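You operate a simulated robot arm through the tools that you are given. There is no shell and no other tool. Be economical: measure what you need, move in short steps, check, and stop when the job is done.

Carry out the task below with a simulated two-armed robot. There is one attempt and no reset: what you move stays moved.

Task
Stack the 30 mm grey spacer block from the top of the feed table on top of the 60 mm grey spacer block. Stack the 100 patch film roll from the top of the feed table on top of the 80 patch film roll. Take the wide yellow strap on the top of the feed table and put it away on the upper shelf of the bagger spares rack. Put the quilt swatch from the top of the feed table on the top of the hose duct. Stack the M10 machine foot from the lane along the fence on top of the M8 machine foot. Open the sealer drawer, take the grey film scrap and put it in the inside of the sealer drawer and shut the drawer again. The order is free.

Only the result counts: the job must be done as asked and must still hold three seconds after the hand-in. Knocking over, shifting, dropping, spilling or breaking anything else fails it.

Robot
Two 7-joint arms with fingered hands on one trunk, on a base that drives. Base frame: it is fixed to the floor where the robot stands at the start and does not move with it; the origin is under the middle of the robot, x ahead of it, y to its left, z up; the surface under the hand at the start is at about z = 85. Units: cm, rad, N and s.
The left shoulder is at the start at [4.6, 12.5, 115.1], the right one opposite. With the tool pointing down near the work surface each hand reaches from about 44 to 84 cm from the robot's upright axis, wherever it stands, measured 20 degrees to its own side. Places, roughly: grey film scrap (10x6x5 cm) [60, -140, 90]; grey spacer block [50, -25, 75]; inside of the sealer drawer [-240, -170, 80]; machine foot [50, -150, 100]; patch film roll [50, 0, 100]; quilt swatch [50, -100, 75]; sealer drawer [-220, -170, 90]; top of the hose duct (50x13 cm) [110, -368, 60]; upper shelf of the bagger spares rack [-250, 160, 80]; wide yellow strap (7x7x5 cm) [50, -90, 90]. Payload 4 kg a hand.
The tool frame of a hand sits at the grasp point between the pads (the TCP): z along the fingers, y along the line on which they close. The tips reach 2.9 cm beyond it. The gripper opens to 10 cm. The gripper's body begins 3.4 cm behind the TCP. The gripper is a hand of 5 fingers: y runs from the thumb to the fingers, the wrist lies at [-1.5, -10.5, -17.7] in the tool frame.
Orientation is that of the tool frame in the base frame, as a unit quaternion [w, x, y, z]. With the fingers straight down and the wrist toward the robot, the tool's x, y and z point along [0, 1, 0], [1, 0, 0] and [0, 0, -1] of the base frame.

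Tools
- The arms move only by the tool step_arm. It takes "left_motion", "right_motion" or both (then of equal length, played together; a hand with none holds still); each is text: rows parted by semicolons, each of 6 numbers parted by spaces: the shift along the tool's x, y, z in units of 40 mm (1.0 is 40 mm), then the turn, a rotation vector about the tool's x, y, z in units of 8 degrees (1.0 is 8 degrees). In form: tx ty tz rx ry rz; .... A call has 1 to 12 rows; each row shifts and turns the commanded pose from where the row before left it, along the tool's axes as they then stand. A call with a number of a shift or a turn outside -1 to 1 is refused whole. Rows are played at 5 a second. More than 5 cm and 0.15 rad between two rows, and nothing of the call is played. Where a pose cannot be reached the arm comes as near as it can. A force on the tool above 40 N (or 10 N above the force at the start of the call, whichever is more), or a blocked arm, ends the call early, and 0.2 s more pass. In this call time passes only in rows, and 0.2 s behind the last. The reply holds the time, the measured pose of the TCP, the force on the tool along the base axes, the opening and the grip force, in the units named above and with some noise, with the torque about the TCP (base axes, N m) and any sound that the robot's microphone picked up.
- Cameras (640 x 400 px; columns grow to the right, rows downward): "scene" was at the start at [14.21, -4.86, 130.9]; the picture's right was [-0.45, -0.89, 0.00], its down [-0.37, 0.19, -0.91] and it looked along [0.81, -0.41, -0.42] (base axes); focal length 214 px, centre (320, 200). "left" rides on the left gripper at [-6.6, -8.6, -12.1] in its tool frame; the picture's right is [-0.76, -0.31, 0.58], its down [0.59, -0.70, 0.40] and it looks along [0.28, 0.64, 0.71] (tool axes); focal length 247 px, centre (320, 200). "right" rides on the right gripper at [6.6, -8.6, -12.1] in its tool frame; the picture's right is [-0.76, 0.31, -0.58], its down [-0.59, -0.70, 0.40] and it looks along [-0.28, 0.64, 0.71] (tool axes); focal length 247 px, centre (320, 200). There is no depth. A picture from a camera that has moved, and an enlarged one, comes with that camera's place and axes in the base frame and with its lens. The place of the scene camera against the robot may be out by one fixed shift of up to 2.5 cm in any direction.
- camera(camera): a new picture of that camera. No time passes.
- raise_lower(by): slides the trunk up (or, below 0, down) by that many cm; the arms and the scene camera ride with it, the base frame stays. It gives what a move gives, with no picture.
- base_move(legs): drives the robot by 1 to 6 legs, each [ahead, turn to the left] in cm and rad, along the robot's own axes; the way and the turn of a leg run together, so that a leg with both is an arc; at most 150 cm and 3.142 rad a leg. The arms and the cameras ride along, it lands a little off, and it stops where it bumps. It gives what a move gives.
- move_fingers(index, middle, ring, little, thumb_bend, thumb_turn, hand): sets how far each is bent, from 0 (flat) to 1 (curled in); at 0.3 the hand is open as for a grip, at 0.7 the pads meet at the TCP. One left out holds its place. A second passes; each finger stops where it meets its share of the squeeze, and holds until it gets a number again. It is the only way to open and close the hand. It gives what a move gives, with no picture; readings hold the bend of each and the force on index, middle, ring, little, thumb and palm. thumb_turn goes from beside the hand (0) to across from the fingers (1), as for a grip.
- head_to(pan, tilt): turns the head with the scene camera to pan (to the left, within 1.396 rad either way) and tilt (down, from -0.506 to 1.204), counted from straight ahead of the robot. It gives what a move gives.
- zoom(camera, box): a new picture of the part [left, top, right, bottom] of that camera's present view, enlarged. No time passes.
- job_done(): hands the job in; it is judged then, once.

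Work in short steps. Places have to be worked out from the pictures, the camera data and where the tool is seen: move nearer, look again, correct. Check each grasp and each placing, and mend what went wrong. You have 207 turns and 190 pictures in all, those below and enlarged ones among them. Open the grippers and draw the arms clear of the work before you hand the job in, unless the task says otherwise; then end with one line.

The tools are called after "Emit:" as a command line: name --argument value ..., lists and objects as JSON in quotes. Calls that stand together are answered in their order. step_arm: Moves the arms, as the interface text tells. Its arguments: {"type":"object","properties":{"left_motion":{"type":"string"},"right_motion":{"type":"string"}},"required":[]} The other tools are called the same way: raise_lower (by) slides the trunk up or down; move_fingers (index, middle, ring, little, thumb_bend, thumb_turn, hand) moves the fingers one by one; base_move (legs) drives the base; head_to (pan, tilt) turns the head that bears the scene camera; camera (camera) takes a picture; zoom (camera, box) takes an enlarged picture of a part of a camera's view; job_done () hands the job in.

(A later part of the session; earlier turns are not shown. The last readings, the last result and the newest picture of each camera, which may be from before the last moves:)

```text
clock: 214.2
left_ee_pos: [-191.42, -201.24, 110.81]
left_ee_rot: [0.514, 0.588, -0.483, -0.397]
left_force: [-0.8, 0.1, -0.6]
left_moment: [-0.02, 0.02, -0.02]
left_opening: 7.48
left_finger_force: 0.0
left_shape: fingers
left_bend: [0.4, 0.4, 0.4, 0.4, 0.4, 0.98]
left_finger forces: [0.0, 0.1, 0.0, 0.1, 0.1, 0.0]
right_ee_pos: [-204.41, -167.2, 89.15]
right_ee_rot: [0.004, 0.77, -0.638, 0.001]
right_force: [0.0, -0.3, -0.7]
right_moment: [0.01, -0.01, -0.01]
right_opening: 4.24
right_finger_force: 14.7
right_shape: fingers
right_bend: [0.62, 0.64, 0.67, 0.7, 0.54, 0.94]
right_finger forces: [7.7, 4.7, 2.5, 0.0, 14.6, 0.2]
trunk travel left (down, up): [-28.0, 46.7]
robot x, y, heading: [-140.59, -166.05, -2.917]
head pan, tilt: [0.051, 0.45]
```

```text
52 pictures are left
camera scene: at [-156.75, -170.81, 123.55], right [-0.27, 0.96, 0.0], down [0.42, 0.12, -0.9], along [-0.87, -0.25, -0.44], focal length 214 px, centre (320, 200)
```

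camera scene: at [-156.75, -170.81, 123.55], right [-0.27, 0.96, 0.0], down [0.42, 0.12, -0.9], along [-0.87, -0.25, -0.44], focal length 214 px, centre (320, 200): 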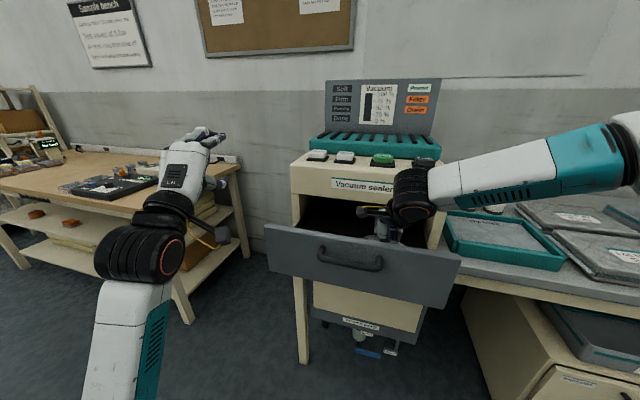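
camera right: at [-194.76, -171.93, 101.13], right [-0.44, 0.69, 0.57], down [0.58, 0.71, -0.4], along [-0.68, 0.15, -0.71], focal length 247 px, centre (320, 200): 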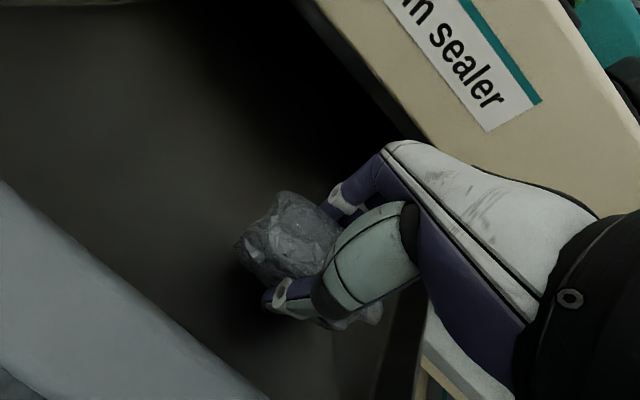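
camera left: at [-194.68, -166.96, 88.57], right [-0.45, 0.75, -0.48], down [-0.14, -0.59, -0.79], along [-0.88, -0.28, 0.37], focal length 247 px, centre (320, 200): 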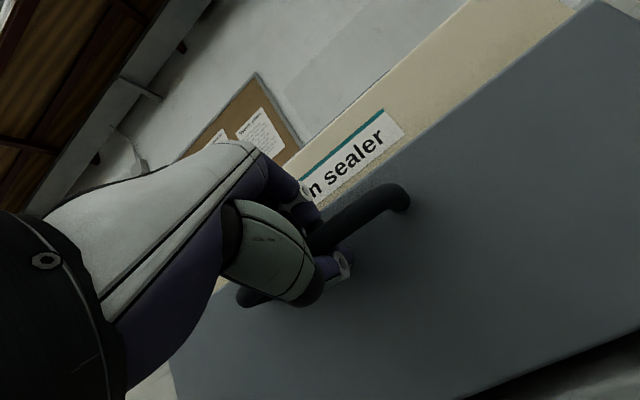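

Inside the drawer, still free. Lower a bit more until contact.

Emit:
step_arm --right_motion "0 0 0.2 0 0 0;0 0 0.15 0 0 0;0 0 0.12 0 0 0;0 0 0.1 0 0 0"

```text
clock: 215.2
left_ee_pos: [-191.08, -201.14, 111.14]
left_ee_rot: [0.515, 0.587, -0.482, -0.397]
left_force: [0.3, 0.9, -0.4]
left_moment: [0.03, -0.01, -0.01]
left_opening: 7.46
left_finger_force: 0.0
left_shape: fingers
left_bend: [0.4, 0.4, 0.4, 0.4, 0.4, 0.98]
left_finger forces: [0.0, 0.1, 0.0, 0.0, 0.0, 0.1]
right_ee_pos: [-204.31, -167.31, 87.54]
right_ee_rot: [0.008, 0.77, -0.638, -0.001]
right_force: [-2.4, 1.3, 29.4]
right_moment: [0.17, -0.97, -0.01]
right_opening: 4.33
right_finger_force: 23.4
right_shape: fingers
right_bend: [0.62, 0.65, 0.67, 0.7, 0.54, 0.95]
right_finger forces: [8.3, 4.8, 3.2, 0.0, 30.7, 0.0]
trunk travel left (down, up): [-28.0, 46.7]
robot x, y, heading: [-140.66, -165.9, -2.916]
head pan, tilt: [0.051, 0.45]
```

Touched the drawer floor. Relieve 0.5 cm and release.

Emit:
step_arm --right_motion "0 0 -0.18 0 0 0"

Emit:
move_fingers --hand "right" --index 0.4 --middle 0.4 --ring 0.4 --little 0.4 --thumb_bend 0.4

Emit:
camera --camera "right"

```text
clock: 215.6
left_ee_pos: [-191.19, -201.11, 110.96]
left_ee_rot: [0.515, 0.587, -0.482, -0.397]
left_force: [-0.2, -0.8, -0.6]
left_moment: [0.01, -0.02, 0.0]
left_opening: 7.49
left_finger_force: 0.1
left_shape: fingers
left_bend: [0.4, 0.4, 0.4, 0.4, 0.4, 0.98]
left_finger forces: [0.0, 0.0, 0.1, 0.0, 0.1, 0.0]
right_ee_pos: [-204.13, -167.18, 87.54]
right_ee_rot: [0.002, 0.77, -0.638, 0.001]
right_force: [-0.5, -1.6, 11.3]
right_moment: [0.02, -0.29, -0.02]
right_opening: 4.33
right_finger_force: 16.1
right_shape: fingers
right_bend: [0.62, 0.65, 0.67, 0.7, 0.54, 0.94]
right_finger forces: [8.9, 4.6, 2.7, 0.1, 16.3, 0.0]
trunk travel left (down, up): [-28.0, 46.7]
robot x, y, heading: [-141.04, -166.19, -2.921]
head pan, tilt: [0.051, 0.45]
```

```text
clock: 216.6
left_ee_pos: [-191.41, -201.16, 110.98]
left_ee_rot: [0.514, 0.588, -0.483, -0.397]
left_force: [0.8, -0.2, 1.1]
left_moment: [0.01, -0.02, 0.03]
left_opening: 7.51
left_finger_force: 0.0
left_shape: fingers
left_bend: [0.4, 0.4, 0.4, 0.4, 0.4, 0.98]
left_finger forces: [0.0, 0.0, 0.0, 0.1, 0.1, 0.1]
right_ee_pos: [-204.39, -167.31, 87.53]
right_ee_rot: [0.003, 0.77, -0.638, 0.001]
right_force: [0.6, 0.2, 1.1]
right_moment: [0.03, 0.0, 0.01]
right_opening: 7.5
right_finger_force: 0.0
right_shape: fingers
right_bend: [0.4, 0.4, 0.4, 0.4, 0.4, 0.98]
right_finger forces: [0.0, 0.1, 0.1, 0.1, 0.0, 0.0]
trunk travel left (down, up): [-28.0, 46.7]
robot x, y, heading: [-141.28, -165.48, -2.916]
head pan, tilt: [0.051, 0.45]
```

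```text
51 pictures are left
camera right: at [-194.73, -171.96, 99.58], right [-0.44, 0.69, 0.57], down [0.58, 0.71, -0.4], along [-0.68, 0.16, -0.71], focal length 247 px, centre (320, 200)
```

right: 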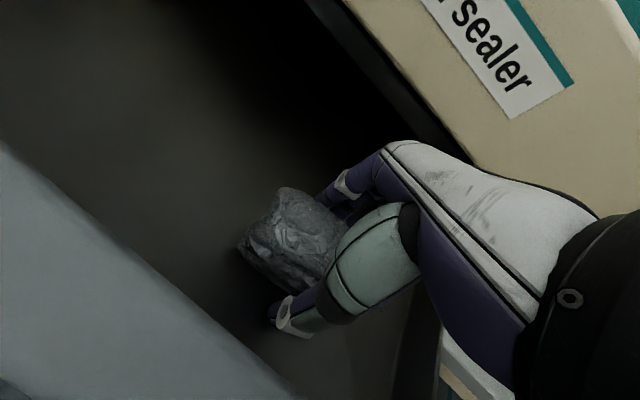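

Released. Lift the right hand straight up and out.

Emit:
step_arm --right_motion "0 0 -0.5 0 0 0;0 0 -0.8 0 0 0;0 0 -0.8 0 0 0;0 0 -0.8 0 0 0;0 0 -0.8 0 0 0;0 0 -0.8 0 0 0;0 -0.5 -0.8 0 0 0;0 -0.8 -0.5 0 0 0;0 -0.8 0 0 0 0;0 -0.8 0 0 0 0"

Emit:
camera --camera "right"

Emit:
camera --camera "scene"

```text
clock: 218.8
left_ee_pos: [-191.3, -201.13, 111.05]
left_ee_rot: [0.515, 0.587, -0.482, -0.398]
left_force: [0.3, 0.4, -0.1]
left_moment: [0.01, -0.03, 0.03]
left_opening: 7.47
left_finger_force: 0.1
left_shape: fingers
left_bend: [0.4, 0.4, 0.4, 0.4, 0.4, 0.98]
left_finger forces: [0.0, 0.0, 0.0, 0.0, 0.1, 0.0]
right_ee_pos: [-192.88, -165.07, 110.89]
right_ee_rot: [0.003, 0.77, -0.638, 0.001]
right_force: [0.2, -0.2, 0.6]
right_moment: [0.02, 0.03, 0.01]
right_opening: 7.5
right_finger_force: 0.2
right_shape: fingers
right_bend: [0.4, 0.4, 0.4, 0.4, 0.4, 0.98]
right_finger forces: [0.0, 0.0, 0.0, 0.1, 0.1, 0.0]
trunk travel left (down, up): [-28.0, 46.7]
robot x, y, heading: [-140.44, -165.96, -2.917]
head pan, tilt: [0.051, 0.45]
```

```text
50 pictures are left
camera right: at [-183.23, -169.75, 122.93], right [-0.44, 0.69, 0.57], down [0.58, 0.71, -0.4], along [-0.68, 0.16, -0.71], focal length 247 px, centre (320, 200)
```

right: 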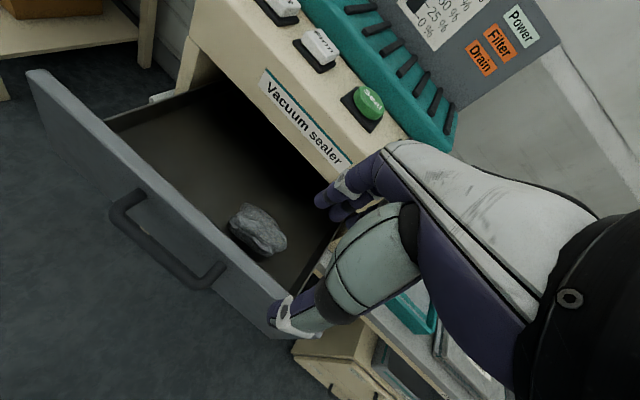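

```text
49 pictures are left
camera scene: at [-156.65, -170.81, 123.58], right [-0.27, 0.96, 0.0], down [0.42, 0.12, -0.9], along [-0.87, -0.25, -0.43], focal length 214 px, centre (320, 200)
```

scene: 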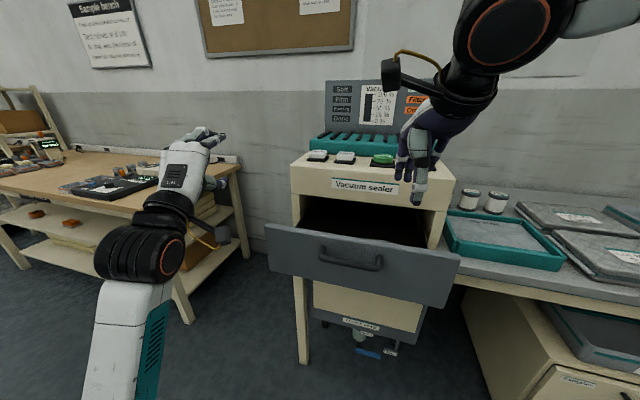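

The scrap lies in the drawer. To shut it: fist with the left hand, back the base off 15 cm for room, then bring the fist in front of the drawer face left of the handle.

Emit:
move_fingers --hand "left" --index 0.8 --middle 0.8 --ring 0.8 --little 0.8 --thumb_bend 0.7

Emit:
base_move --legs '[[-15, 0]]'

Emit:
step_arm --left_motion "-0.63 -0.85 0.1 0.25 0 0;-0.63 -0.85 0.1 0.25 0 0;-0.63 -0.85 0.1 0.25 0 0;-0.63 -0.85 0.1 0.25 0 0;-0.63 -0.85 0.1 0.25 0 0;-0.63 -0.85 0.1 0.25 0 0"

Emit:
camera --camera "scene"

```text
clock: 219.8
left_ee_pos: [-191.24, -201.15, 110.97]
left_ee_rot: [0.514, 0.588, -0.483, -0.396]
left_force: [-0.1, 0.2, 0.1]
left_moment: [0.0, -0.01, 0.01]
left_opening: 0.0
left_finger_force: 0.0
left_shape: fingers
left_bend: [0.79, 0.8, 0.8, 0.8, 0.68, 0.98]
left_finger forces: [0.0, 0.1, 0.0, 0.0, 0.1, 0.1]
right_ee_pos: [-192.99, -165.11, 110.88]
right_ee_rot: [0.004, 0.77, -0.638, 0.001]
right_force: [0.2, 0.2, -0.3]
right_moment: [0.05, 0.03, 0.0]
right_opening: 7.49
right_finger_force: 0.0
right_shape: fingers
right_bend: [0.4, 0.4, 0.4, 0.4, 0.4, 0.98]
right_finger forces: [0.0, 0.0, 0.0, 0.0, 0.1, 0.0]
trunk travel left (down, up): [-28.0, 46.7]
robot x, y, heading: [-140.41, -166.0, -2.917]
head pan, tilt: [0.051, 0.45]
```

```text
clock: 221.1
left_ee_pos: [-176.77, -198.08, 110.97]
left_ee_rot: [0.515, 0.589, -0.481, -0.395]
left_force: [0.6, -0.1, -0.2]
left_moment: [-0.03, 0.02, 0.01]
left_opening: 0.01
left_finger_force: 0.1
left_shape: fingers
left_bend: [0.79, 0.8, 0.8, 0.8, 0.68, 0.98]
left_finger forces: [0.0, 0.0, 0.0, 0.1, 0.0, 0.0]
right_ee_pos: [-178.59, -161.88, 110.85]
right_ee_rot: [0.002, 0.771, -0.637, 0.001]
right_force: [0.2, 0.5, -0.2]
right_moment: [0.01, 0.0, 0.03]
right_opening: 7.46
right_finger_force: 0.1
right_shape: fingers
right_bend: [0.4, 0.4, 0.4, 0.4, 0.4, 0.98]
right_finger forces: [0.0, 0.0, 0.0, 0.1, 0.0, 0.0]
trunk travel left (down, up): [-28.0, 46.7]
robot x, y, heading: [-126.13, -162.63, -2.919]
head pan, tilt: [0.051, 0.45]
```

```text
clock: 222.5
left_ee_pos: [-177.47, -184.39, 90.41]
left_ee_rot: [0.473, 0.623, -0.531, -0.326]
left_force: [-0.6, 0.1, 0.0]
left_moment: [0.02, 0.02, 0.01]
left_opening: 0.0
left_finger_force: 0.1
left_shape: fingers
left_bend: [0.79, 0.8, 0.8, 0.8, 0.68, 0.97]
left_finger forces: [0.0, 0.1, 0.0, 0.1, 0.0, 0.1]
right_ee_pos: [-178.43, -161.89, 110.84]
right_ee_rot: [0.004, 0.771, -0.637, 0.002]
right_force: [0.2, 0.7, -1.1]
right_moment: [0.0, 0.01, -0.01]
right_opening: 7.46
right_finger_force: 0.0
right_shape: fingers
right_bend: [0.4, 0.4, 0.4, 0.4, 0.4, 0.98]
right_finger forces: [0.0, 0.0, 0.0, 0.1, 0.0, 0.0]
trunk travel left (down, up): [-28.0, 46.7]
robot x, y, heading: [-125.96, -162.44, -2.913]
head pan, tilt: [0.051, 0.45]
```

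```text
48 pictures are left
camera scene: at [-142.21, -167.38, 123.57], right [-0.27, 0.96, 0.0], down [0.42, 0.12, -0.9], along [-0.87, -0.24, -0.44], focal length 214 px, centre (320, 200)
```

scene: 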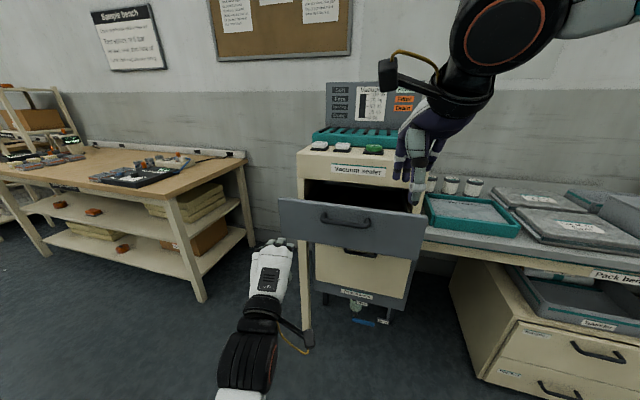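

Advance the fist straight along −x toward the drawer face.

Emit:
step_arm --left_motion "-0.22 0.32 0.82 0 0 0;-0.22 0.32 0.82 0 0 0;-0.22 0.32 0.82 0 0 0;-0.22 0.32 0.82 0 0 0"

Emit:
camera --camera "scene"

Emit:
camera --camera "left"

```text
clock: 223.5
left_ee_pos: [-191.94, -183.99, 89.63]
left_ee_rot: [0.46, 0.635, -0.524, -0.332]
left_force: [-0.3, -0.2, 0.0]
left_moment: [-0.02, 0.06, 0.04]
left_opening: 0.01
left_finger_force: 0.0
left_shape: fingers
left_bend: [0.79, 0.8, 0.8, 0.8, 0.68, 0.98]
left_finger forces: [0.0, 0.0, 0.0, 0.1, 0.0, 0.0]
right_ee_pos: [-178.45, -161.91, 110.79]
right_ee_rot: [0.003, 0.771, -0.637, 0.001]
right_force: [-0.1, 0.2, -0.1]
right_moment: [0.04, 0.0, 0.03]
right_opening: 7.51
right_finger_force: 0.1
right_shape: fingers
right_bend: [0.4, 0.4, 0.4, 0.4, 0.4, 0.98]
right_finger forces: [0.0, 0.0, 0.0, 0.0, 0.1, 0.1]
trunk travel left (down, up): [-28.0, 46.7]
robot x, y, heading: [-126.74, -162.47, -2.91]
head pan, tilt: [0.051, 0.45]
```

```text
47 pictures are left
camera scene: at [-142.25, -167.35, 123.56], right [-0.27, 0.96, 0.0], down [0.42, 0.12, -0.9], along [-0.87, -0.24, -0.44], focal length 214 px, centre (320, 200)
```

scene: 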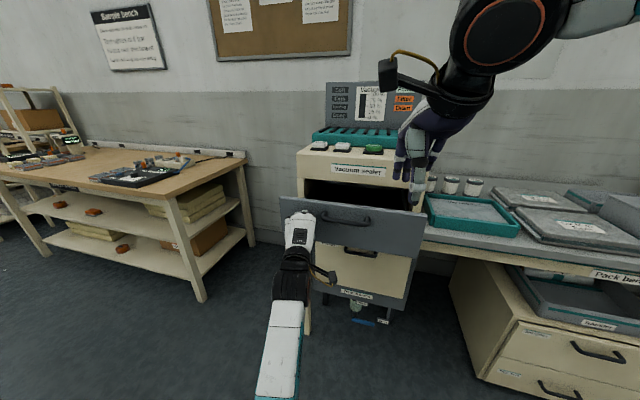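

```text
46 pictures are left
camera left: at [-179.39, -174.49, 85.59], right [-0.58, 0.61, -0.54], down [0.03, -0.65, -0.76], along [-0.81, -0.46, 0.36], focal length 247 px, centre (320, 200)
```

left: 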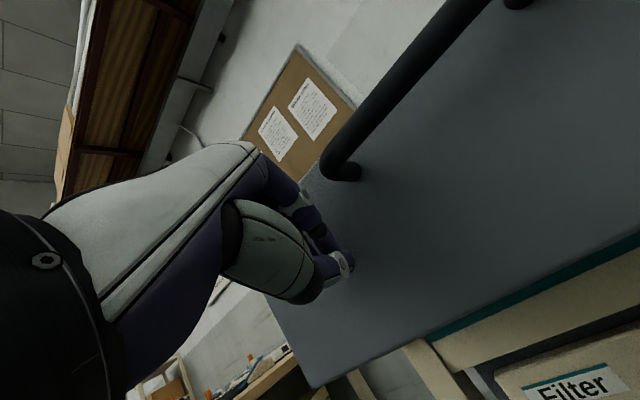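

The fist is right at the face. Push the drawer in.

Emit:
step_arm --left_motion "-0.15 0.22 0.57 0 0 0;-0.15 0.22 0.57 0 0 0;-0.15 0.22 0.57 0 0 0;-0.15 0.22 0.57 0 0 0;-0.15 0.22 0.57 0 0 0;-0.15 0.22 0.57 0 0 0"

Emit:
camera --camera "scene"

```text
clock: 224.9
left_ee_pos: [-207.05, -182.71, 89.9]
left_ee_rot: [0.45, 0.639, -0.521, -0.343]
left_force: [0.6, -0.5, 0.1]
left_moment: [-0.02, 0.06, -0.04]
left_opening: 0.0
left_finger_force: 0.0
left_shape: fingers
left_bend: [0.79, 0.8, 0.8, 0.8, 0.68, 0.98]
left_finger forces: [0.1, 0.1, 0.0, 0.1, 0.1, 0.0]
right_ee_pos: [-178.61, -161.92, 110.94]
right_ee_rot: [0.003, 0.771, -0.636, 0.002]
right_force: [0.2, 0.2, 0.4]
right_moment: [-0.01, 0.0, 0.01]
right_opening: 7.45
right_finger_force: 0.1
right_shape: fingers
right_bend: [0.4, 0.4, 0.4, 0.4, 0.4, 0.98]
right_finger forces: [0.0, 0.1, 0.0, 0.0, 0.0, 0.0]
trunk travel left (down, up): [-28.0, 46.7]
robot x, y, heading: [-126.59, -162.4, -2.917]
head pan, tilt: [0.051, 0.45]
```

```text
45 pictures are left
camera scene: at [-142.27, -167.39, 123.55], right [-0.27, 0.96, 0.0], down [0.42, 0.12, -0.9], along [-0.87, -0.24, -0.44], focal length 214 px, centre (320, 200)
```

scene: 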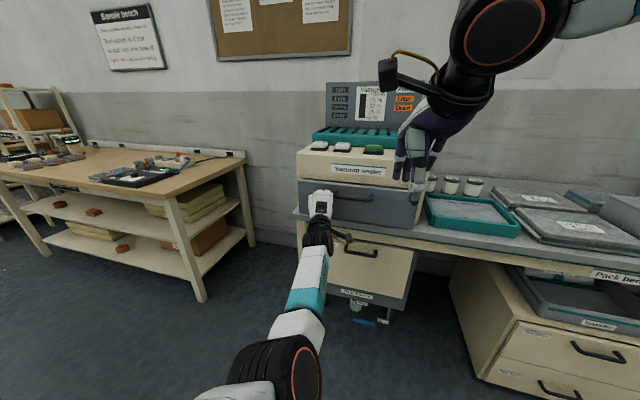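

Nearly closed. Push the last few cm until it stops.

Emit:
step_arm --left_motion "-0.1 0.16 0.4 0 0 0;-0.1 0.16 0.4 0 0 0;-0.1 0.16 0.4 0 0 0;-0.1 0.16 0.4 0 0 0;-0.1 0.16 0.4 0 0 0"

Emit:
zoom --camera "scene" --box '[270, 120, 450, 250]'

```text
clock: 226.1
left_ee_pos: [-211.43, -182.51, 92.53]
left_ee_rot: [0.45, 0.64, -0.521, -0.342]
left_force: [9.8, 1.0, -2.5]
left_moment: [0.04, -0.32, -0.09]
left_opening: 0.11
left_finger_force: 4.8
left_shape: fingers
left_bend: [0.8, 0.8, 0.8, 0.8, 0.66, 0.98]
left_finger forces: [0.0, 0.0, 0.0, 0.0, 9.7, 0.0]
left hand out of reach, approached as far as the arm can: row 3, 4, 5
right_ee_pos: [-178.3, -161.64, 110.78]
right_ee_rot: [0.002, 0.771, -0.637, 0.001]
right_force: [0.0, -0.1, -0.8]
right_moment: [-0.02, 0.02, 0.01]
right_opening: 7.48
right_finger_force: 0.0
right_shape: fingers
right_bend: [0.4, 0.4, 0.4, 0.4, 0.4, 0.98]
right_finger forces: [0.0, 0.0, 0.0, 0.0, 0.0, 0.1]
trunk travel left (down, up): [-28.0, 46.7]
robot x, y, heading: [-126.34, -162.49, -2.914]
head pan, tilt: [0.051, 0.45]
```

```text
3.08 times, centred on (360, 185) of scene
camera zoom: at [-142.16, -167.38, 123.57], right [-0.27, 0.96, 0.0], down [0.42, 0.12, -0.9], along [-0.87, -0.24, -0.44], focal length 660 px, centre (197, 246)
```

zoom: 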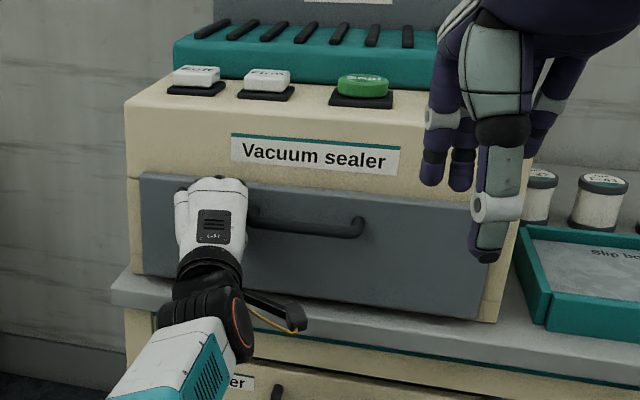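

Possibly a little remains and the arm is at its limit; nudge the base 3 cm ahead to seat the drawer.

Emit:
base_move --legs '[[3, 0]]'

Emit:
zoom --camera "scene" --box '[270, 120, 450, 250]'

```text
clock: 226.9
left_ee_pos: [-211.5, -182.34, 92.89]
left_ee_rot: [0.45, 0.638, -0.521, -0.345]
left_force: [36.1, 5.9, 4.8]
left_moment: [0.19, -1.18, -0.12]
left_opening: 0.29
left_finger_force: 18.6
left_shape: fingers
left_bend: [0.8, 0.8, 0.8, 0.8, 0.69, 0.99]
left_finger forces: [0.1, 0.1, 0.0, 0.1, 36.7, 0.1]
right_ee_pos: [-178.7, -162.05, 110.97]
right_ee_rot: [0.004, 0.771, -0.637, 0.0]
right_force: [0.0, 0.4, 0.3]
right_moment: [-0.01, -0.04, -0.03]
right_opening: 7.49
right_finger_force: 0.0
right_shape: fingers
right_bend: [0.4, 0.4, 0.4, 0.4, 0.4, 0.98]
right_finger forces: [0.0, 0.0, 0.0, 0.1, 0.0, 0.0]
trunk travel left (down, up): [-28.0, 46.7]
robot x, y, heading: [-126.82, -162.76, -2.91]
head pan, tilt: [0.051, 0.45]
stopped in leg 1: the force on the tool passed its limit at 65 N (the readings are from after the stop); the commanded pose is now the measured one
```

```text
3.08 times, centred on (360, 185) of scene
camera zoom: at [-142.33, -167.46, 123.63], right [-0.27, 0.96, 0.0], down [0.42, 0.12, -0.9], along [-0.87, -0.25, -0.43], focal length 660 px, centre (197, 246)
```

zoom: 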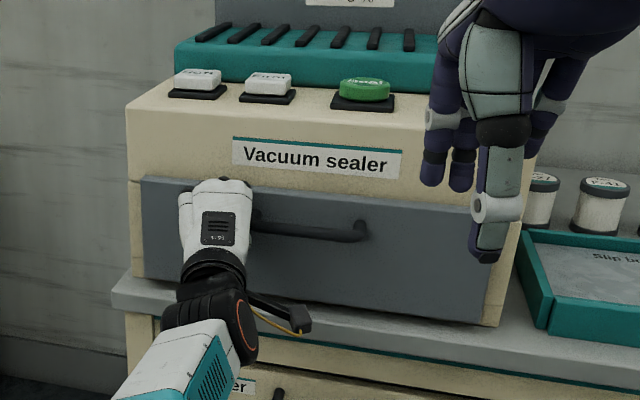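

It's firmly shut (65 N stop). Back the base off 40 cm and view the result.

Emit:
base_move --legs '[[-40, 0]]'

Emit:
camera --camera "scene"

```text
clock: 229.4
left_ee_pos: [-173.41, -173.71, 92.62]
left_ee_rot: [0.449, 0.639, -0.521, -0.344]
left_force: [0.9, 0.1, 0.7]
left_moment: [0.01, 0.01, 0.0]
left_opening: 0.0
left_finger_force: 0.1
left_shape: fingers
left_bend: [0.8, 0.8, 0.8, 0.8, 0.68, 0.98]
left_finger forces: [0.0, 0.0, 0.0, 0.1, 0.0, 0.1]
right_ee_pos: [-140.45, -153.22, 110.9]
right_ee_rot: [0.003, 0.772, -0.636, 0.001]
right_force: [0.9, 0.6, -0.3]
right_moment: [0.03, 0.0, 0.0]
right_opening: 7.49
right_finger_force: 0.1
right_shape: fingers
right_bend: [0.4, 0.4, 0.4, 0.4, 0.4, 0.98]
right_finger forces: [0.0, 0.0, 0.0, 0.0, 0.0, 0.0]
trunk travel left (down, up): [-28.0, 46.7]
robot x, y, heading: [-88.54, -153.7, -2.921]
head pan, tilt: [0.051, 0.45]
```

```text
42 pictures are left
camera scene: at [-104.28, -158.69, 123.57], right [-0.27, 0.96, 0.0], down [0.42, 0.12, -0.9], along [-0.87, -0.25, -0.44], focal length 214 px, centre (320, 200)
```

scene: 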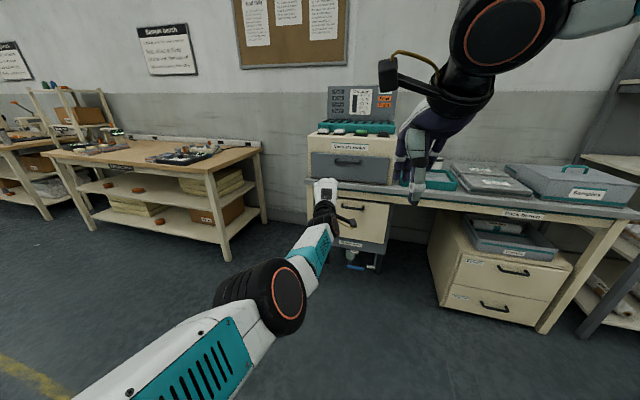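

Drawer shut. Retract the left arm to a hands-down tucked pose.

Emit:
step_arm --left_motion "0 0 -0.9 0.95 0 0;0 0 -0.9 0.95 0 0;0 0 -0.9 0.95 0 0;0 0 -0.9 0.95 0 0;0 0 -0.9 0.95 0 0;0 -0.3 -0.9 0.95 0 0;0 -0.5 -0.7 0.95 0 0;0 -0.6 -0.5 0.95 0 0;0 -0.8 -0.3 0 0 0;0.4 -0.8 0 0 0 0;0.4 -0.8 0 0 0 0"

Emit:
move_fingers --hand "left" --index 0.3 --middle 0.3 --ring 0.3 --little 0.3 --thumb_bend 0.3

```text
clock: 231.8
left_ee_pos: [-145.18, -170.51, 98.76]
left_ee_rot: [0.178, 0.805, -0.552, -0.122]
left_force: [0.5, -0.4, 0.7]
left_moment: [0.03, -0.01, -0.01]
left_opening: 0.0
left_finger_force: 0.1
left_shape: fingers
left_bend: [0.8, 0.8, 0.8, 0.8, 0.67, 0.98]
left_finger forces: [0.0, 0.1, 0.0, 0.0, 0.0, 0.0]
left hand out of reach, approached as far as the arm can: row 1, 2, 3, 4
right_ee_pos: [-140.6, -153.25, 110.91]
right_ee_rot: [0.003, 0.771, -0.637, 0.0]
right_force: [-0.3, 0.2, -0.3]
right_moment: [0.01, -0.02, -0.01]
right_opening: 7.5
right_finger_force: 0.1
right_shape: fingers
right_bend: [0.4, 0.4, 0.4, 0.4, 0.4, 0.98]
right_finger forces: [0.0, 0.1, 0.0, 0.1, 0.0, 0.1]
trunk travel left (down, up): [-28.0, 46.7]
robot x, y, heading: [-88.26, -153.79, -2.916]
head pan, tilt: [0.051, 0.45]
```

```text
clock: 232.8
left_ee_pos: [-145.15, -170.48, 98.76]
left_ee_rot: [0.176, 0.805, -0.553, -0.121]
left_force: [-0.4, 0.0, 0.6]
left_moment: [0.0, 0.01, 0.02]
left_opening: 9.83
left_finger_force: 0.0
left_shape: fingers
left_bend: [0.3, 0.3, 0.3, 0.3, 0.3, 0.98]
left_finger forces: [0.1, 0.0, 0.0, 0.1, 0.0, 0.0]
right_ee_pos: [-140.67, -153.21, 110.94]
right_ee_rot: [0.002, 0.771, -0.637, 0.002]
right_force: [-0.4, 0.0, -0.4]
right_moment: [-0.02, 0.0, -0.01]
right_opening: 7.48
right_finger_force: 0.1
right_shape: fingers
right_bend: [0.4, 0.4, 0.4, 0.4, 0.4, 0.98]
right_finger forces: [0.0, 0.1, 0.0, 0.1, 0.0, 0.0]
trunk travel left (down, up): [-28.0, 46.7]
robot x, y, heading: [-88.54, -153.9, -2.917]
head pan, tilt: [0.051, 0.45]
```

Emit:
step_arm --left_motion "0.4 -0.5 -0.8 0.95 0 0;0.4 -0.5 -0.8 0.95 0 0;0.4 -0.5 -0.8 0.95 0 0;0.5 -0.5 -0.5 0 0 0"

Emit:
raise_lower --by 12

Emit:
base_move --legs '[[0, -2.6], [80, 0], [0, -0.76]]'

Emit:
head_to --pan -0.2 --tilt 0.6

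Emit:
camera --camera "scene"

```text
clock: 233.8
left_ee_pos: [-145.16, -169.68, 98.61]
left_ee_rot: [0.013, 0.825, -0.565, -0.009]
left_force: [-0.4, 0.4, -0.1]
left_moment: [-0.02, 0.01, 0.01]
left_opening: 9.85
left_finger_force: 0.1
left_shape: fingers
left_bend: [0.3, 0.3, 0.3, 0.3, 0.3, 0.98]
left_finger forces: [0.1, 0.0, 0.0, 0.1, 0.0, 0.0]
left hand out of reach, approached as far as the arm can: row 2, 3, 4
right_ee_pos: [-140.59, -153.13, 110.92]
right_ee_rot: [0.003, 0.771, -0.636, 0.001]
right_force: [-0.2, -0.3, -0.4]
right_moment: [-0.01, 0.0, 0.01]
right_opening: 7.49
right_finger_force: 0.1
right_shape: fingers
right_bend: [0.4, 0.4, 0.4, 0.4, 0.4, 0.98]
right_finger forces: [0.0, 0.0, 0.0, 0.0, 0.1, 0.0]
trunk travel left (down, up): [-28.0, 46.7]
robot x, y, heading: [-88.7, -154.09, -2.917]
head pan, tilt: [0.051, 0.45]
```

```text
clock: 235.3
left_ee_pos: [-145.01, -169.81, 110.59]
left_ee_rot: [0.014, 0.824, -0.566, -0.01]
left_force: [-0.7, 0.3, -0.5]
left_moment: [-0.01, -0.01, 0.05]
left_opening: 9.85
left_finger_force: 0.1
left_shape: fingers
left_bend: [0.3, 0.3, 0.3, 0.3, 0.3, 0.98]
left_finger forces: [0.0, 0.1, 0.0, 0.1, 0.1, 0.1]
right_ee_pos: [-140.61, -153.29, 122.91]
right_ee_rot: [0.003, 0.77, -0.638, 0.001]
right_force: [0.1, -0.2, 0.2]
right_moment: [0.02, -0.03, 0.02]
right_opening: 7.5
right_finger_force: 0.0
right_shape: fingers
right_bend: [0.4, 0.4, 0.4, 0.4, 0.4, 0.98]
right_finger forces: [0.0, 0.1, 0.1, 0.0, 0.1, 0.1]
trunk travel left (down, up): [-40.0, 34.7]
robot x, y, heading: [-88.16, -154.04, -2.92]
head pan, tilt: [0.051, 0.45]
```

```text
clock: 247.9
left_ee_pos: [27.44, -93.25, 110.56]
left_ee_rot: [0.011, 0.646, 0.763, 0.012]
left_force: [-0.3, 0.0, 0.2]
left_moment: [0.02, 0.02, 0.01]
left_opening: 9.86
left_finger_force: 0.0
left_shape: fingers
left_bend: [0.3, 0.3, 0.3, 0.3, 0.3, 0.98]
left_finger forces: [0.0, 0.0, 0.1, 0.0, 0.1, 0.0]
right_ee_pos: [19.92, -108.58, 122.85]
right_ee_rot: [-0.001, 0.711, 0.703, 0.002]
right_force: [0.0, -0.2, -0.9]
right_moment: [0.0, 0.0, 0.02]
right_opening: 7.49
right_finger_force: 0.1
right_shape: fingers
right_bend: [0.4, 0.4, 0.4, 0.4, 0.4, 0.98]
right_finger forces: [0.0, 0.0, 0.0, 0.1, 0.0, 0.0]
trunk travel left (down, up): [-40.0, 34.7]
robot x, y, heading: [-31.32, -97.88, 0.024]
head pan, tilt: [0.051, 0.45]
```

```text
clock: 248.7
left_ee_pos: [27.6, -93.27, 110.64]
left_ee_rot: [0.011, 0.646, 0.763, 0.013]
left_force: [-0.8, 0.0, -0.1]
left_moment: [0.03, 0.0, 0.0]
left_opening: 9.85
left_finger_force: 0.1
left_shape: fingers
left_bend: [0.3, 0.3, 0.3, 0.3, 0.3, 0.98]
left_finger forces: [0.0, 0.1, 0.1, 0.0, 0.1, 0.0]
right_ee_pos: [19.87, -108.51, 122.83]
right_ee_rot: [-0.002, 0.711, 0.703, 0.002]
right_force: [0.8, -0.7, 0.6]
right_moment: [0.02, 0.01, -0.01]
right_opening: 7.47
right_finger_force: 0.0
right_shape: fingers
right_bend: [0.4, 0.4, 0.4, 0.4, 0.4, 0.98]
right_finger forces: [0.0, 0.0, 0.0, 0.0, 0.0, 0.0]
trunk travel left (down, up): [-40.0, 34.7]
robot x, y, heading: [-31.15, -97.59, 0.024]
head pan, tilt: [-0.201, 0.6]
```

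```text
41 pictures are left
camera scene: at [-17.54, -99.59, 134.46], right [-0.18, -0.98, 0.0], down [-0.56, 0.1, -0.83], along [0.81, -0.15, -0.56], focal length 214 px, centre (320, 200)
```

scene: 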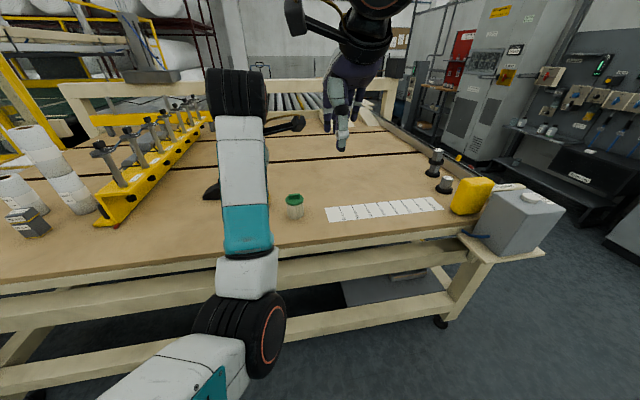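

Stacks still stand. Drive 22 cm ahead so the left hand comes over the strap.

Emit:
base_move --legs '[[22, 0]]'

Emit:
camera --camera "left"

```text
clock: 250.4
left_ee_pos: [49.58, -92.65, 110.48]
left_ee_rot: [0.011, 0.646, 0.763, 0.012]
left_force: [0.8, -0.5, -0.7]
left_moment: [0.01, 0.0, 0.04]
left_opening: 9.85
left_finger_force: 0.1
left_shape: fingers
left_bend: [0.3, 0.3, 0.3, 0.3, 0.3, 0.98]
left_finger forces: [0.1, 0.0, 0.0, 0.0, 0.1, 0.1]
right_ee_pos: [42.01, -107.89, 122.88]
right_ee_rot: [-0.001, 0.711, 0.703, 0.002]
right_force: [1.5, -0.6, -0.2]
right_moment: [0.01, 0.01, -0.03]
right_opening: 7.48
right_finger_force: 0.1
right_shape: fingers
right_bend: [0.4, 0.4, 0.4, 0.4, 0.4, 0.98]
right_finger forces: [0.0, 0.0, 0.1, 0.0, 0.1, 0.1]
trunk travel left (down, up): [-40.0, 34.7]
robot x, y, heading: [-9.06, -96.93, 0.026]
head pan, tilt: [-0.201, 0.6]
```

```text
40 pictures are left
camera left: at [41.87, -100.56, 122.31], right [-0.16, -0.79, -0.59], down [-0.78, 0.47, -0.42], along [0.61, 0.39, -0.69], focal length 247 px, centre (320, 200)
```

left: 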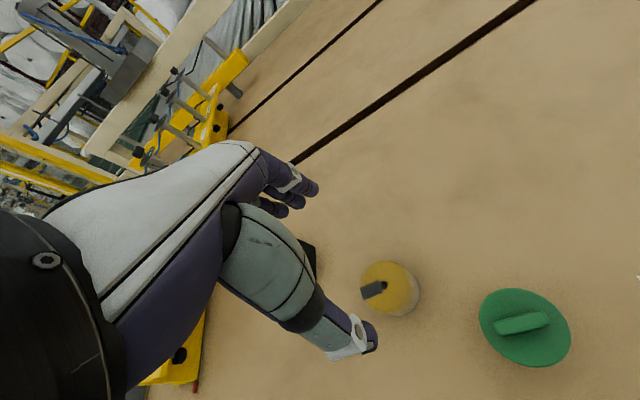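

Emit:
zoom --camera "left" --box '[340, 240, 440, 330]'

```text
4.44 times, centred on (390, 285) of left
camera zoom: at [41.87, -100.56, 122.31], right [-0.16, -0.79, -0.59], down [-0.78, 0.47, -0.42], along [0.61, 0.39, -0.69], focal length 1098 px, centre (9, -178)
```

zoom: 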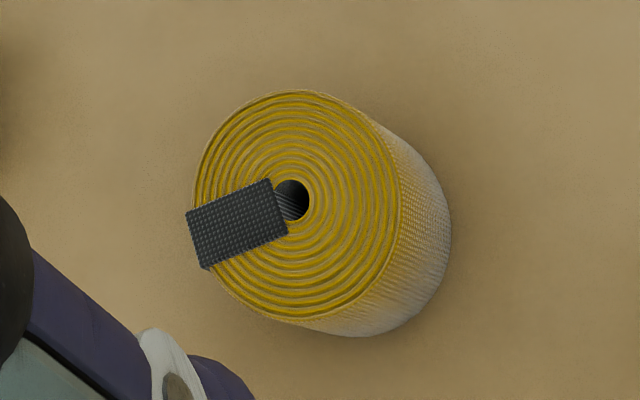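

Strap axis at [51.4,-89.2], diameter ~6.6. Move above it and down to z≈97.

Emit:
step_arm --left_motion "0.39 0.29 0 0 0 0;0.39 0.29 0 0 0 0;0 0 0.85 0 0 0;0 0 0.85 0 0 0;0 0 0.85 0 0 0;0 0 0.8 0 0 0"

Emit:
camera --camera "left"

```text
clock: 251.8
left_ee_pos: [51.76, -89.14, 97.24]
left_ee_rot: [0.011, 0.646, 0.763, 0.012]
left_force: [-0.5, -0.5, -0.6]
left_moment: [0.02, -0.01, 0.03]
left_opening: 9.81
left_finger_force: 0.2
left_shape: fingers
left_bend: [0.3, 0.3, 0.3, 0.3, 0.3, 0.98]
left_finger forces: [0.1, 0.1, 0.1, 0.1, 0.1, 0.1]
right_ee_pos: [41.97, -107.95, 122.95]
right_ee_rot: [-0.001, 0.71, 0.704, 0.003]
right_force: [0.3, 0.5, 0.4]
right_moment: [-0.01, -0.01, -0.02]
right_opening: 7.49
right_finger_force: 0.1
right_shape: fingers
right_bend: [0.4, 0.4, 0.4, 0.4, 0.4, 0.98]
right_finger forces: [0.0, 0.0, 0.0, 0.1, 0.1, 0.0]
trunk travel left (down, up): [-40.0, 34.7]
robot x, y, heading: [-9.12, -96.87, 0.021]
head pan, tilt: [-0.201, 0.6]
```

```text
38 pictures are left
camera left: at [43.97, -97.01, 109.03], right [-0.16, -0.79, -0.59], down [-0.78, 0.47, -0.42], along [0.61, 0.39, -0.69], focal length 247 px, centre (320, 200)
```

left: 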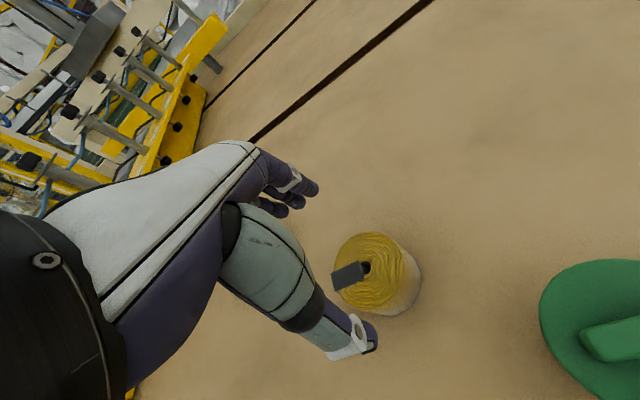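

Small correction, open slightly wider, then descend to z≈88.6.

Emit:
move_fingers --hand "left" --index 0.22 --middle 0.22 --ring 0.22 --little 0.22 --thumb_bend 0.22

Emit:
step_arm --left_motion "-0.05 -0.13 0.75 0 0 0;0 0 0.75 0 0 0;0 0 0.65 0 0 0"

Emit:
camera --camera "left"

```text
clock: 252.8
left_ee_pos: [51.72, -89.24, 97.2]
left_ee_rot: [0.01, 0.645, 0.764, 0.013]
left_force: [-0.3, 0.0, 0.5]
left_moment: [0.0, 0.0, 0.01]
left_opening: 11.24
left_finger_force: 0.1
left_shape: fingers
left_bend: [0.22, 0.22, 0.22, 0.22, 0.22, 0.98]
left_finger forces: [0.1, 0.0, 0.0, 0.0, 0.1, 0.1]
right_ee_pos: [41.81, -107.9, 122.93]
right_ee_rot: [-0.001, 0.711, 0.703, 0.002]
right_force: [-0.3, 0.8, -0.8]
right_moment: [0.0, -0.02, 0.0]
right_opening: 7.47
right_finger_force: 0.0
right_shape: fingers
right_bend: [0.4, 0.4, 0.4, 0.4, 0.4, 0.98]
right_finger forces: [0.1, 0.0, 0.0, 0.0, 0.0, 0.0]
trunk travel left (down, up): [-40.0, 34.7]
robot x, y, heading: [-9.01, -96.88, 0.029]
head pan, tilt: [-0.201, 0.6]
```

```text
clock: 253.6
left_ee_pos: [51.55, -89.3, 88.69]
left_ee_rot: [0.011, 0.645, 0.764, 0.014]
left_force: [0.7, 0.6, 0.2]
left_moment: [-0.01, 0.01, -0.03]
left_opening: 11.25
left_finger_force: 0.2
left_shape: fingers
left_bend: [0.22, 0.22, 0.22, 0.22, 0.22, 0.98]
left_finger forces: [0.0, 0.1, 0.1, 0.1, 0.1, 0.1]
right_ee_pos: [41.89, -108.06, 122.87]
right_ee_rot: [-0.002, 0.711, 0.704, 0.002]
right_force: [0.4, -0.5, -0.4]
right_moment: [0.04, 0.01, -0.01]
right_opening: 7.47
right_finger_force: 0.1
right_shape: fingers
right_bend: [0.4, 0.4, 0.4, 0.4, 0.4, 0.98]
right_finger forces: [0.1, 0.0, 0.1, 0.0, 0.0, 0.0]
trunk travel left (down, up): [-40.0, 34.7]
robot x, y, heading: [-9.2, -97.03, 0.026]
head pan, tilt: [-0.201, 0.6]
```

```text
37 pictures are left
camera left: at [43.8, -97.23, 100.43], right [-0.16, -0.79, -0.59], down [-0.78, 0.47, -0.42], along [0.61, 0.39, -0.69], focal length 247 px, centre (320, 200)
```

left: 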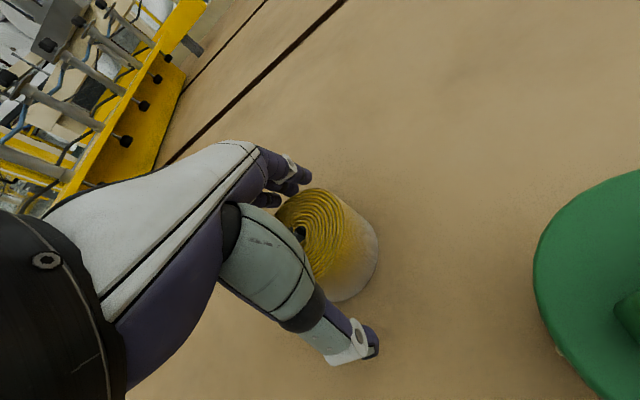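

In place; close and lift.

Emit:
move_fingers --hand "left" --index 0.7 --middle 0.7 --ring 0.7 --little 0.7 --thumb_bend 0.7

Emit:
step_arm --left_motion "0 0 -0.5 0 0 0;0 0 -0.9 0 0 0;0 0 -0.9 0 0 0;0 0 -0.9 0 0 0;0 0 -0.9 0 0 0;0 0 -0.9 0 0 0;0 0 -0.9 0 0 0;0 0 -0.9 0 0 0;0 0 -0.9 0 0 0"

Emit:
camera --camera "left"

```text
clock: 254.6
left_ee_pos: [51.54, -89.31, 88.65]
left_ee_rot: [0.011, 0.645, 0.764, 0.013]
left_force: [0.2, -0.3, 0.0]
left_moment: [0.05, -0.07, -0.04]
left_opening: 6.37
left_finger_force: 23.9
left_shape: fingers
left_bend: [0.52, 0.56, 0.62, 0.7, 0.48, 0.95]
left_finger forces: [11.5, 7.2, 4.6, 0.1, 24.0, 0.1]
right_ee_pos: [41.78, -107.97, 122.89]
right_ee_rot: [-0.001, 0.71, 0.704, 0.002]
right_force: [-0.3, 0.1, 0.2]
right_moment: [-0.02, 0.0, 0.0]
right_opening: 7.5
right_finger_force: 0.1
right_shape: fingers
right_bend: [0.4, 0.4, 0.4, 0.4, 0.4, 0.98]
right_finger forces: [0.1, 0.0, 0.0, 0.0, 0.1, 0.0]
trunk travel left (down, up): [-40.0, 34.7]
robot x, y, heading: [-9.41, -97.24, 0.024]
head pan, tilt: [-0.201, 0.6]
```

```text
clock: 256.6
left_ee_pos: [52.47, -90.36, 118.69]
left_ee_rot: [0.011, 0.646, 0.763, 0.014]
left_force: [0.3, 0.3, -0.9]
left_moment: [-0.01, 0.01, -0.01]
left_opening: 6.3
left_finger_force: 23.1
left_shape: fingers
left_bend: [0.52, 0.57, 0.62, 0.7, 0.48, 0.95]
left_finger forces: [11.2, 6.9, 4.4, 0.1, 23.7, 0.0]
left hand out of reach, approached as far as the arm can: row 8, 9
right_ee_pos: [41.95, -108.08, 122.84]
right_ee_rot: [0.0, 0.711, 0.704, 0.002]
right_force: [-0.4, 0.2, -0.2]
right_moment: [0.04, 0.0, -0.01]
right_opening: 7.44
right_finger_force: 0.0
right_shape: fingers
right_bend: [0.4, 0.4, 0.4, 0.4, 0.4, 0.98]
right_finger forces: [0.1, 0.0, 0.1, 0.0, 0.0, 0.0]
trunk travel left (down, up): [-40.0, 34.7]
robot x, y, heading: [-8.95, -97.04, 0.024]
head pan, tilt: [-0.201, 0.6]
```

```text
36 pictures are left
camera left: at [44.81, -98.21, 130.39], right [-0.16, -0.79, -0.59], down [-0.78, 0.47, -0.42], along [0.61, 0.39, -0.69], focal length 247 px, centre (320, 200)
```

left: 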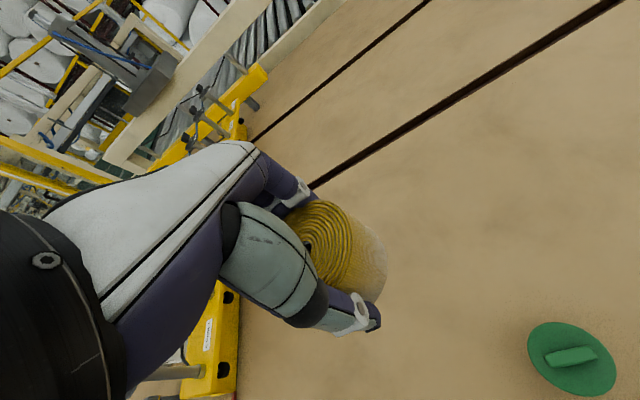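

Strap held. Back off 40 cm, turn toward the rack, and look at the route.

Emit:
base_move --legs '[[-42, 0], [0, 1.77]]'

Emit:
head_to --pan 0.3 --tilt 0.3

Emit:
camera --camera "scene"

```text
clock: 263.5
left_ee_pos: [-69.55, -38.66, 118.6]
left_ee_rot: [-0.002, -0.178, 0.984, 0.018]
left_force: [0.1, 0.8, -1.4]
left_moment: [0.03, 0.03, 0.02]
left_opening: 6.25
left_finger_force: 21.7
left_shape: fingers
left_bend: [0.52, 0.57, 0.63, 0.7, 0.48, 0.95]
left_finger forces: [10.7, 6.7, 4.4, 0.0, 22.4, 0.0]
right_ee_pos: [-50.16, -45.63, 122.86]
right_ee_rot: [-0.002, -0.091, 0.996, 0.0]
right_force: [-0.2, 0.3, -0.1]
right_moment: [0.01, 0.04, -0.02]
right_opening: 7.48
right_finger_force: 0.1
right_shape: fingers
right_bend: [0.4, 0.4, 0.4, 0.4, 0.4, 0.98]
right_finger forces: [0.0, 0.0, 0.1, 0.0, 0.0, 0.0]
trunk travel left (down, up): [-40.0, 34.7]
robot x, y, heading: [-51.09, -97.97, 1.784]
head pan, tilt: [-0.201, 0.6]
```

```text
clock: 264.5
left_ee_pos: [-69.63, -38.5, 118.64]
left_ee_rot: [-0.004, -0.179, 0.984, 0.017]
left_force: [-0.3, 0.8, -0.8]
left_moment: [0.04, 0.0, 0.01]
left_opening: 6.28
left_finger_force: 21.9
left_shape: fingers
left_bend: [0.52, 0.57, 0.63, 0.7, 0.48, 0.95]
left_finger forces: [10.6, 6.7, 4.4, 0.0, 22.5, 0.0]
right_ee_pos: [-50.09, -45.65, 122.85]
right_ee_rot: [-0.003, -0.092, 0.996, 0.001]
right_force: [-0.3, -0.3, 0.6]
right_moment: [0.01, 0.0, -0.02]
right_opening: 7.49
right_finger_force: 0.0
right_shape: fingers
right_bend: [0.4, 0.4, 0.4, 0.4, 0.4, 0.98]
right_finger forces: [0.1, 0.0, 0.0, 0.0, 0.0, 0.0]
trunk travel left (down, up): [-40.0, 34.7]
robot x, y, heading: [-50.78, -98.14, 1.786]
head pan, tilt: [0.3, 0.3]
```

```text
35 pictures are left
camera scene: at [-56.53, -85.84, 137.2], right [0.87, 0.49, 0.0], down [0.15, -0.26, -0.95], along [-0.47, 0.83, -0.3], focal length 214 px, centre (320, 200)
```

scene: 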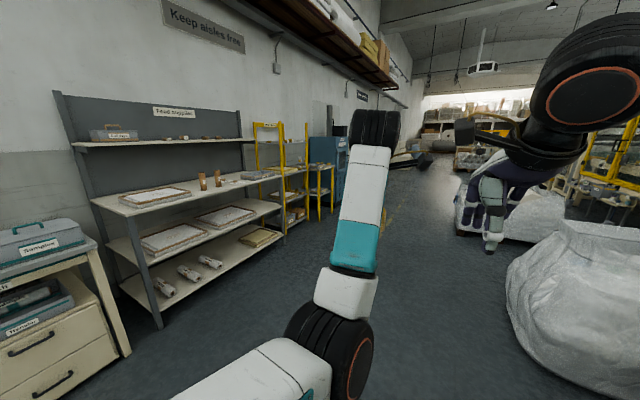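

Emit:
zoom --camera "scene" --box '[230, 100, 350, 250]'

```text
2.67 times, centred on (290, 175) of scene
camera zoom: at [-56.53, -85.84, 137.2], right [0.87, 0.49, 0.0], down [0.15, -0.26, -0.95], along [-0.47, 0.83, -0.3], focal length 572 px, centre (400, 267)
```

zoom: 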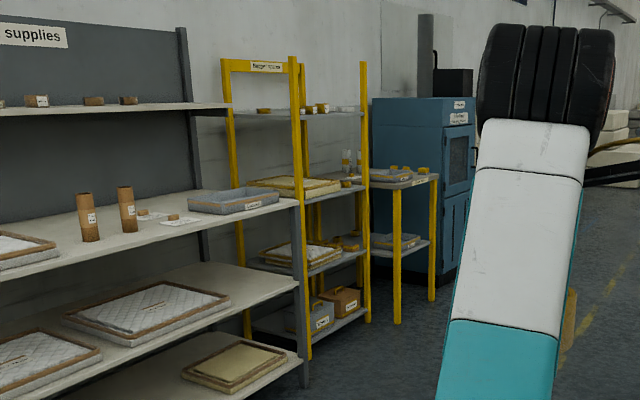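

The yellow "Bagger…" rack stands ahead-left. Drive 150 cm along this bearing and look closer.

Emit:
base_move --legs '[[0, 0.1], [150, 0]]'

Emit:
head_to --pan 0.7 --tilt 0.3

Emit:
camera --camera "scene"

```text
clock: 272.4
left_ee_pos: [-120.47, 101.94, 118.38]
left_ee_rot: [-0.004, -0.222, 0.975, 0.017]
left_force: [-0.1, 0.2, -1.2]
left_moment: [0.02, 0.01, 0.0]
left_opening: 6.28
left_finger_force: 22.5
left_shape: fingers
left_bend: [0.52, 0.57, 0.63, 0.7, 0.48, 0.95]
left_finger forces: [10.5, 6.8, 4.4, 0.1, 22.5, 0.1]
right_ee_pos: [-100.33, 96.62, 122.85]
right_ee_rot: [-0.003, -0.134, 0.991, 0.001]
right_force: [-0.7, -0.1, 0.9]
right_moment: [-0.04, 0.02, -0.03]
right_opening: 7.49
right_finger_force: 0.0
right_shape: fingers
right_bend: [0.4, 0.4, 0.4, 0.4, 0.4, 0.98]
right_finger forces: [0.1, 0.0, 0.0, 0.1, 0.0, 0.0]
trunk travel left (down, up): [-40.0, 34.7]
robot x, y, heading: [-96.99, 44.12, 1.877]
head pan, tilt: [0.3, 0.3]
```

```text
clock: 273.3
left_ee_pos: [-120.38, 101.87, 118.67]
left_ee_rot: [-0.003, -0.221, 0.975, 0.017]
left_force: [1.1, 0.1, -1.3]
left_moment: [-0.02, 0.01, 0.0]
left_opening: 6.24
left_finger_force: 21.8
left_shape: fingers
left_bend: [0.52, 0.57, 0.63, 0.7, 0.48, 0.95]
left_finger forces: [10.6, 6.7, 4.5, 0.0, 22.5, 0.0]
right_ee_pos: [-100.44, 96.51, 122.89]
right_ee_rot: [-0.002, -0.135, 0.991, 0.001]
right_force: [0.6, -0.5, 0.9]
right_moment: [0.0, 0.02, 0.02]
right_opening: 7.48
right_finger_force: 0.1
right_shape: fingers
right_bend: [0.4, 0.4, 0.4, 0.4, 0.4, 0.98]
right_finger forces: [0.0, 0.0, 0.1, 0.1, 0.0, 0.0]
trunk travel left (down, up): [-40.0, 34.7]
robot x, y, heading: [-97.18, 43.9, 1.881]
head pan, tilt: [0.7, 0.3]
```

```text
33 pictures are left
camera scene: at [-105.92, 53.26, 137.21], right [0.54, 0.84, 0.0], down [0.25, -0.16, -0.96], along [-0.81, 0.51, -0.3], focal length 214 px, centre (320, 200)
```

scene: 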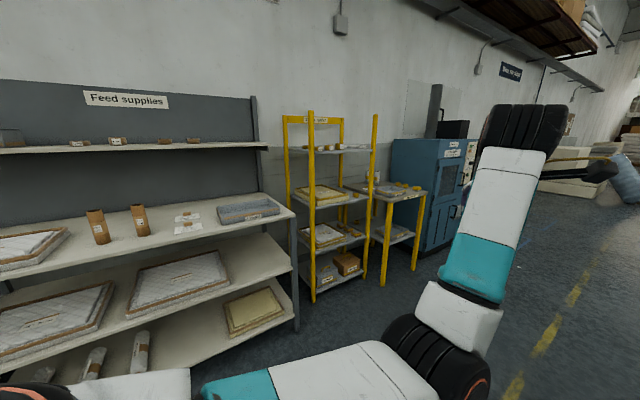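

Emit:
zoom --camera "scene" --box '[270, 100, 450, 310]'

```text
1.90 times, centred on (360, 205) of scene
camera zoom: at [-105.92, 53.26, 137.21], right [0.54, 0.84, 0.0], down [0.25, -0.16, -0.96], along [-0.81, 0.51, -0.3], focal length 408 px, centre (244, 190)
```

zoom: 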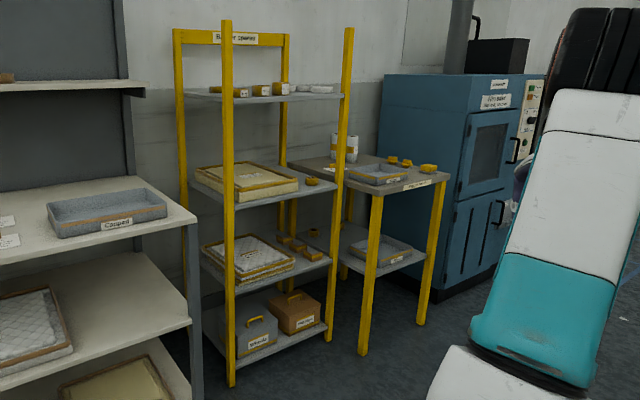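

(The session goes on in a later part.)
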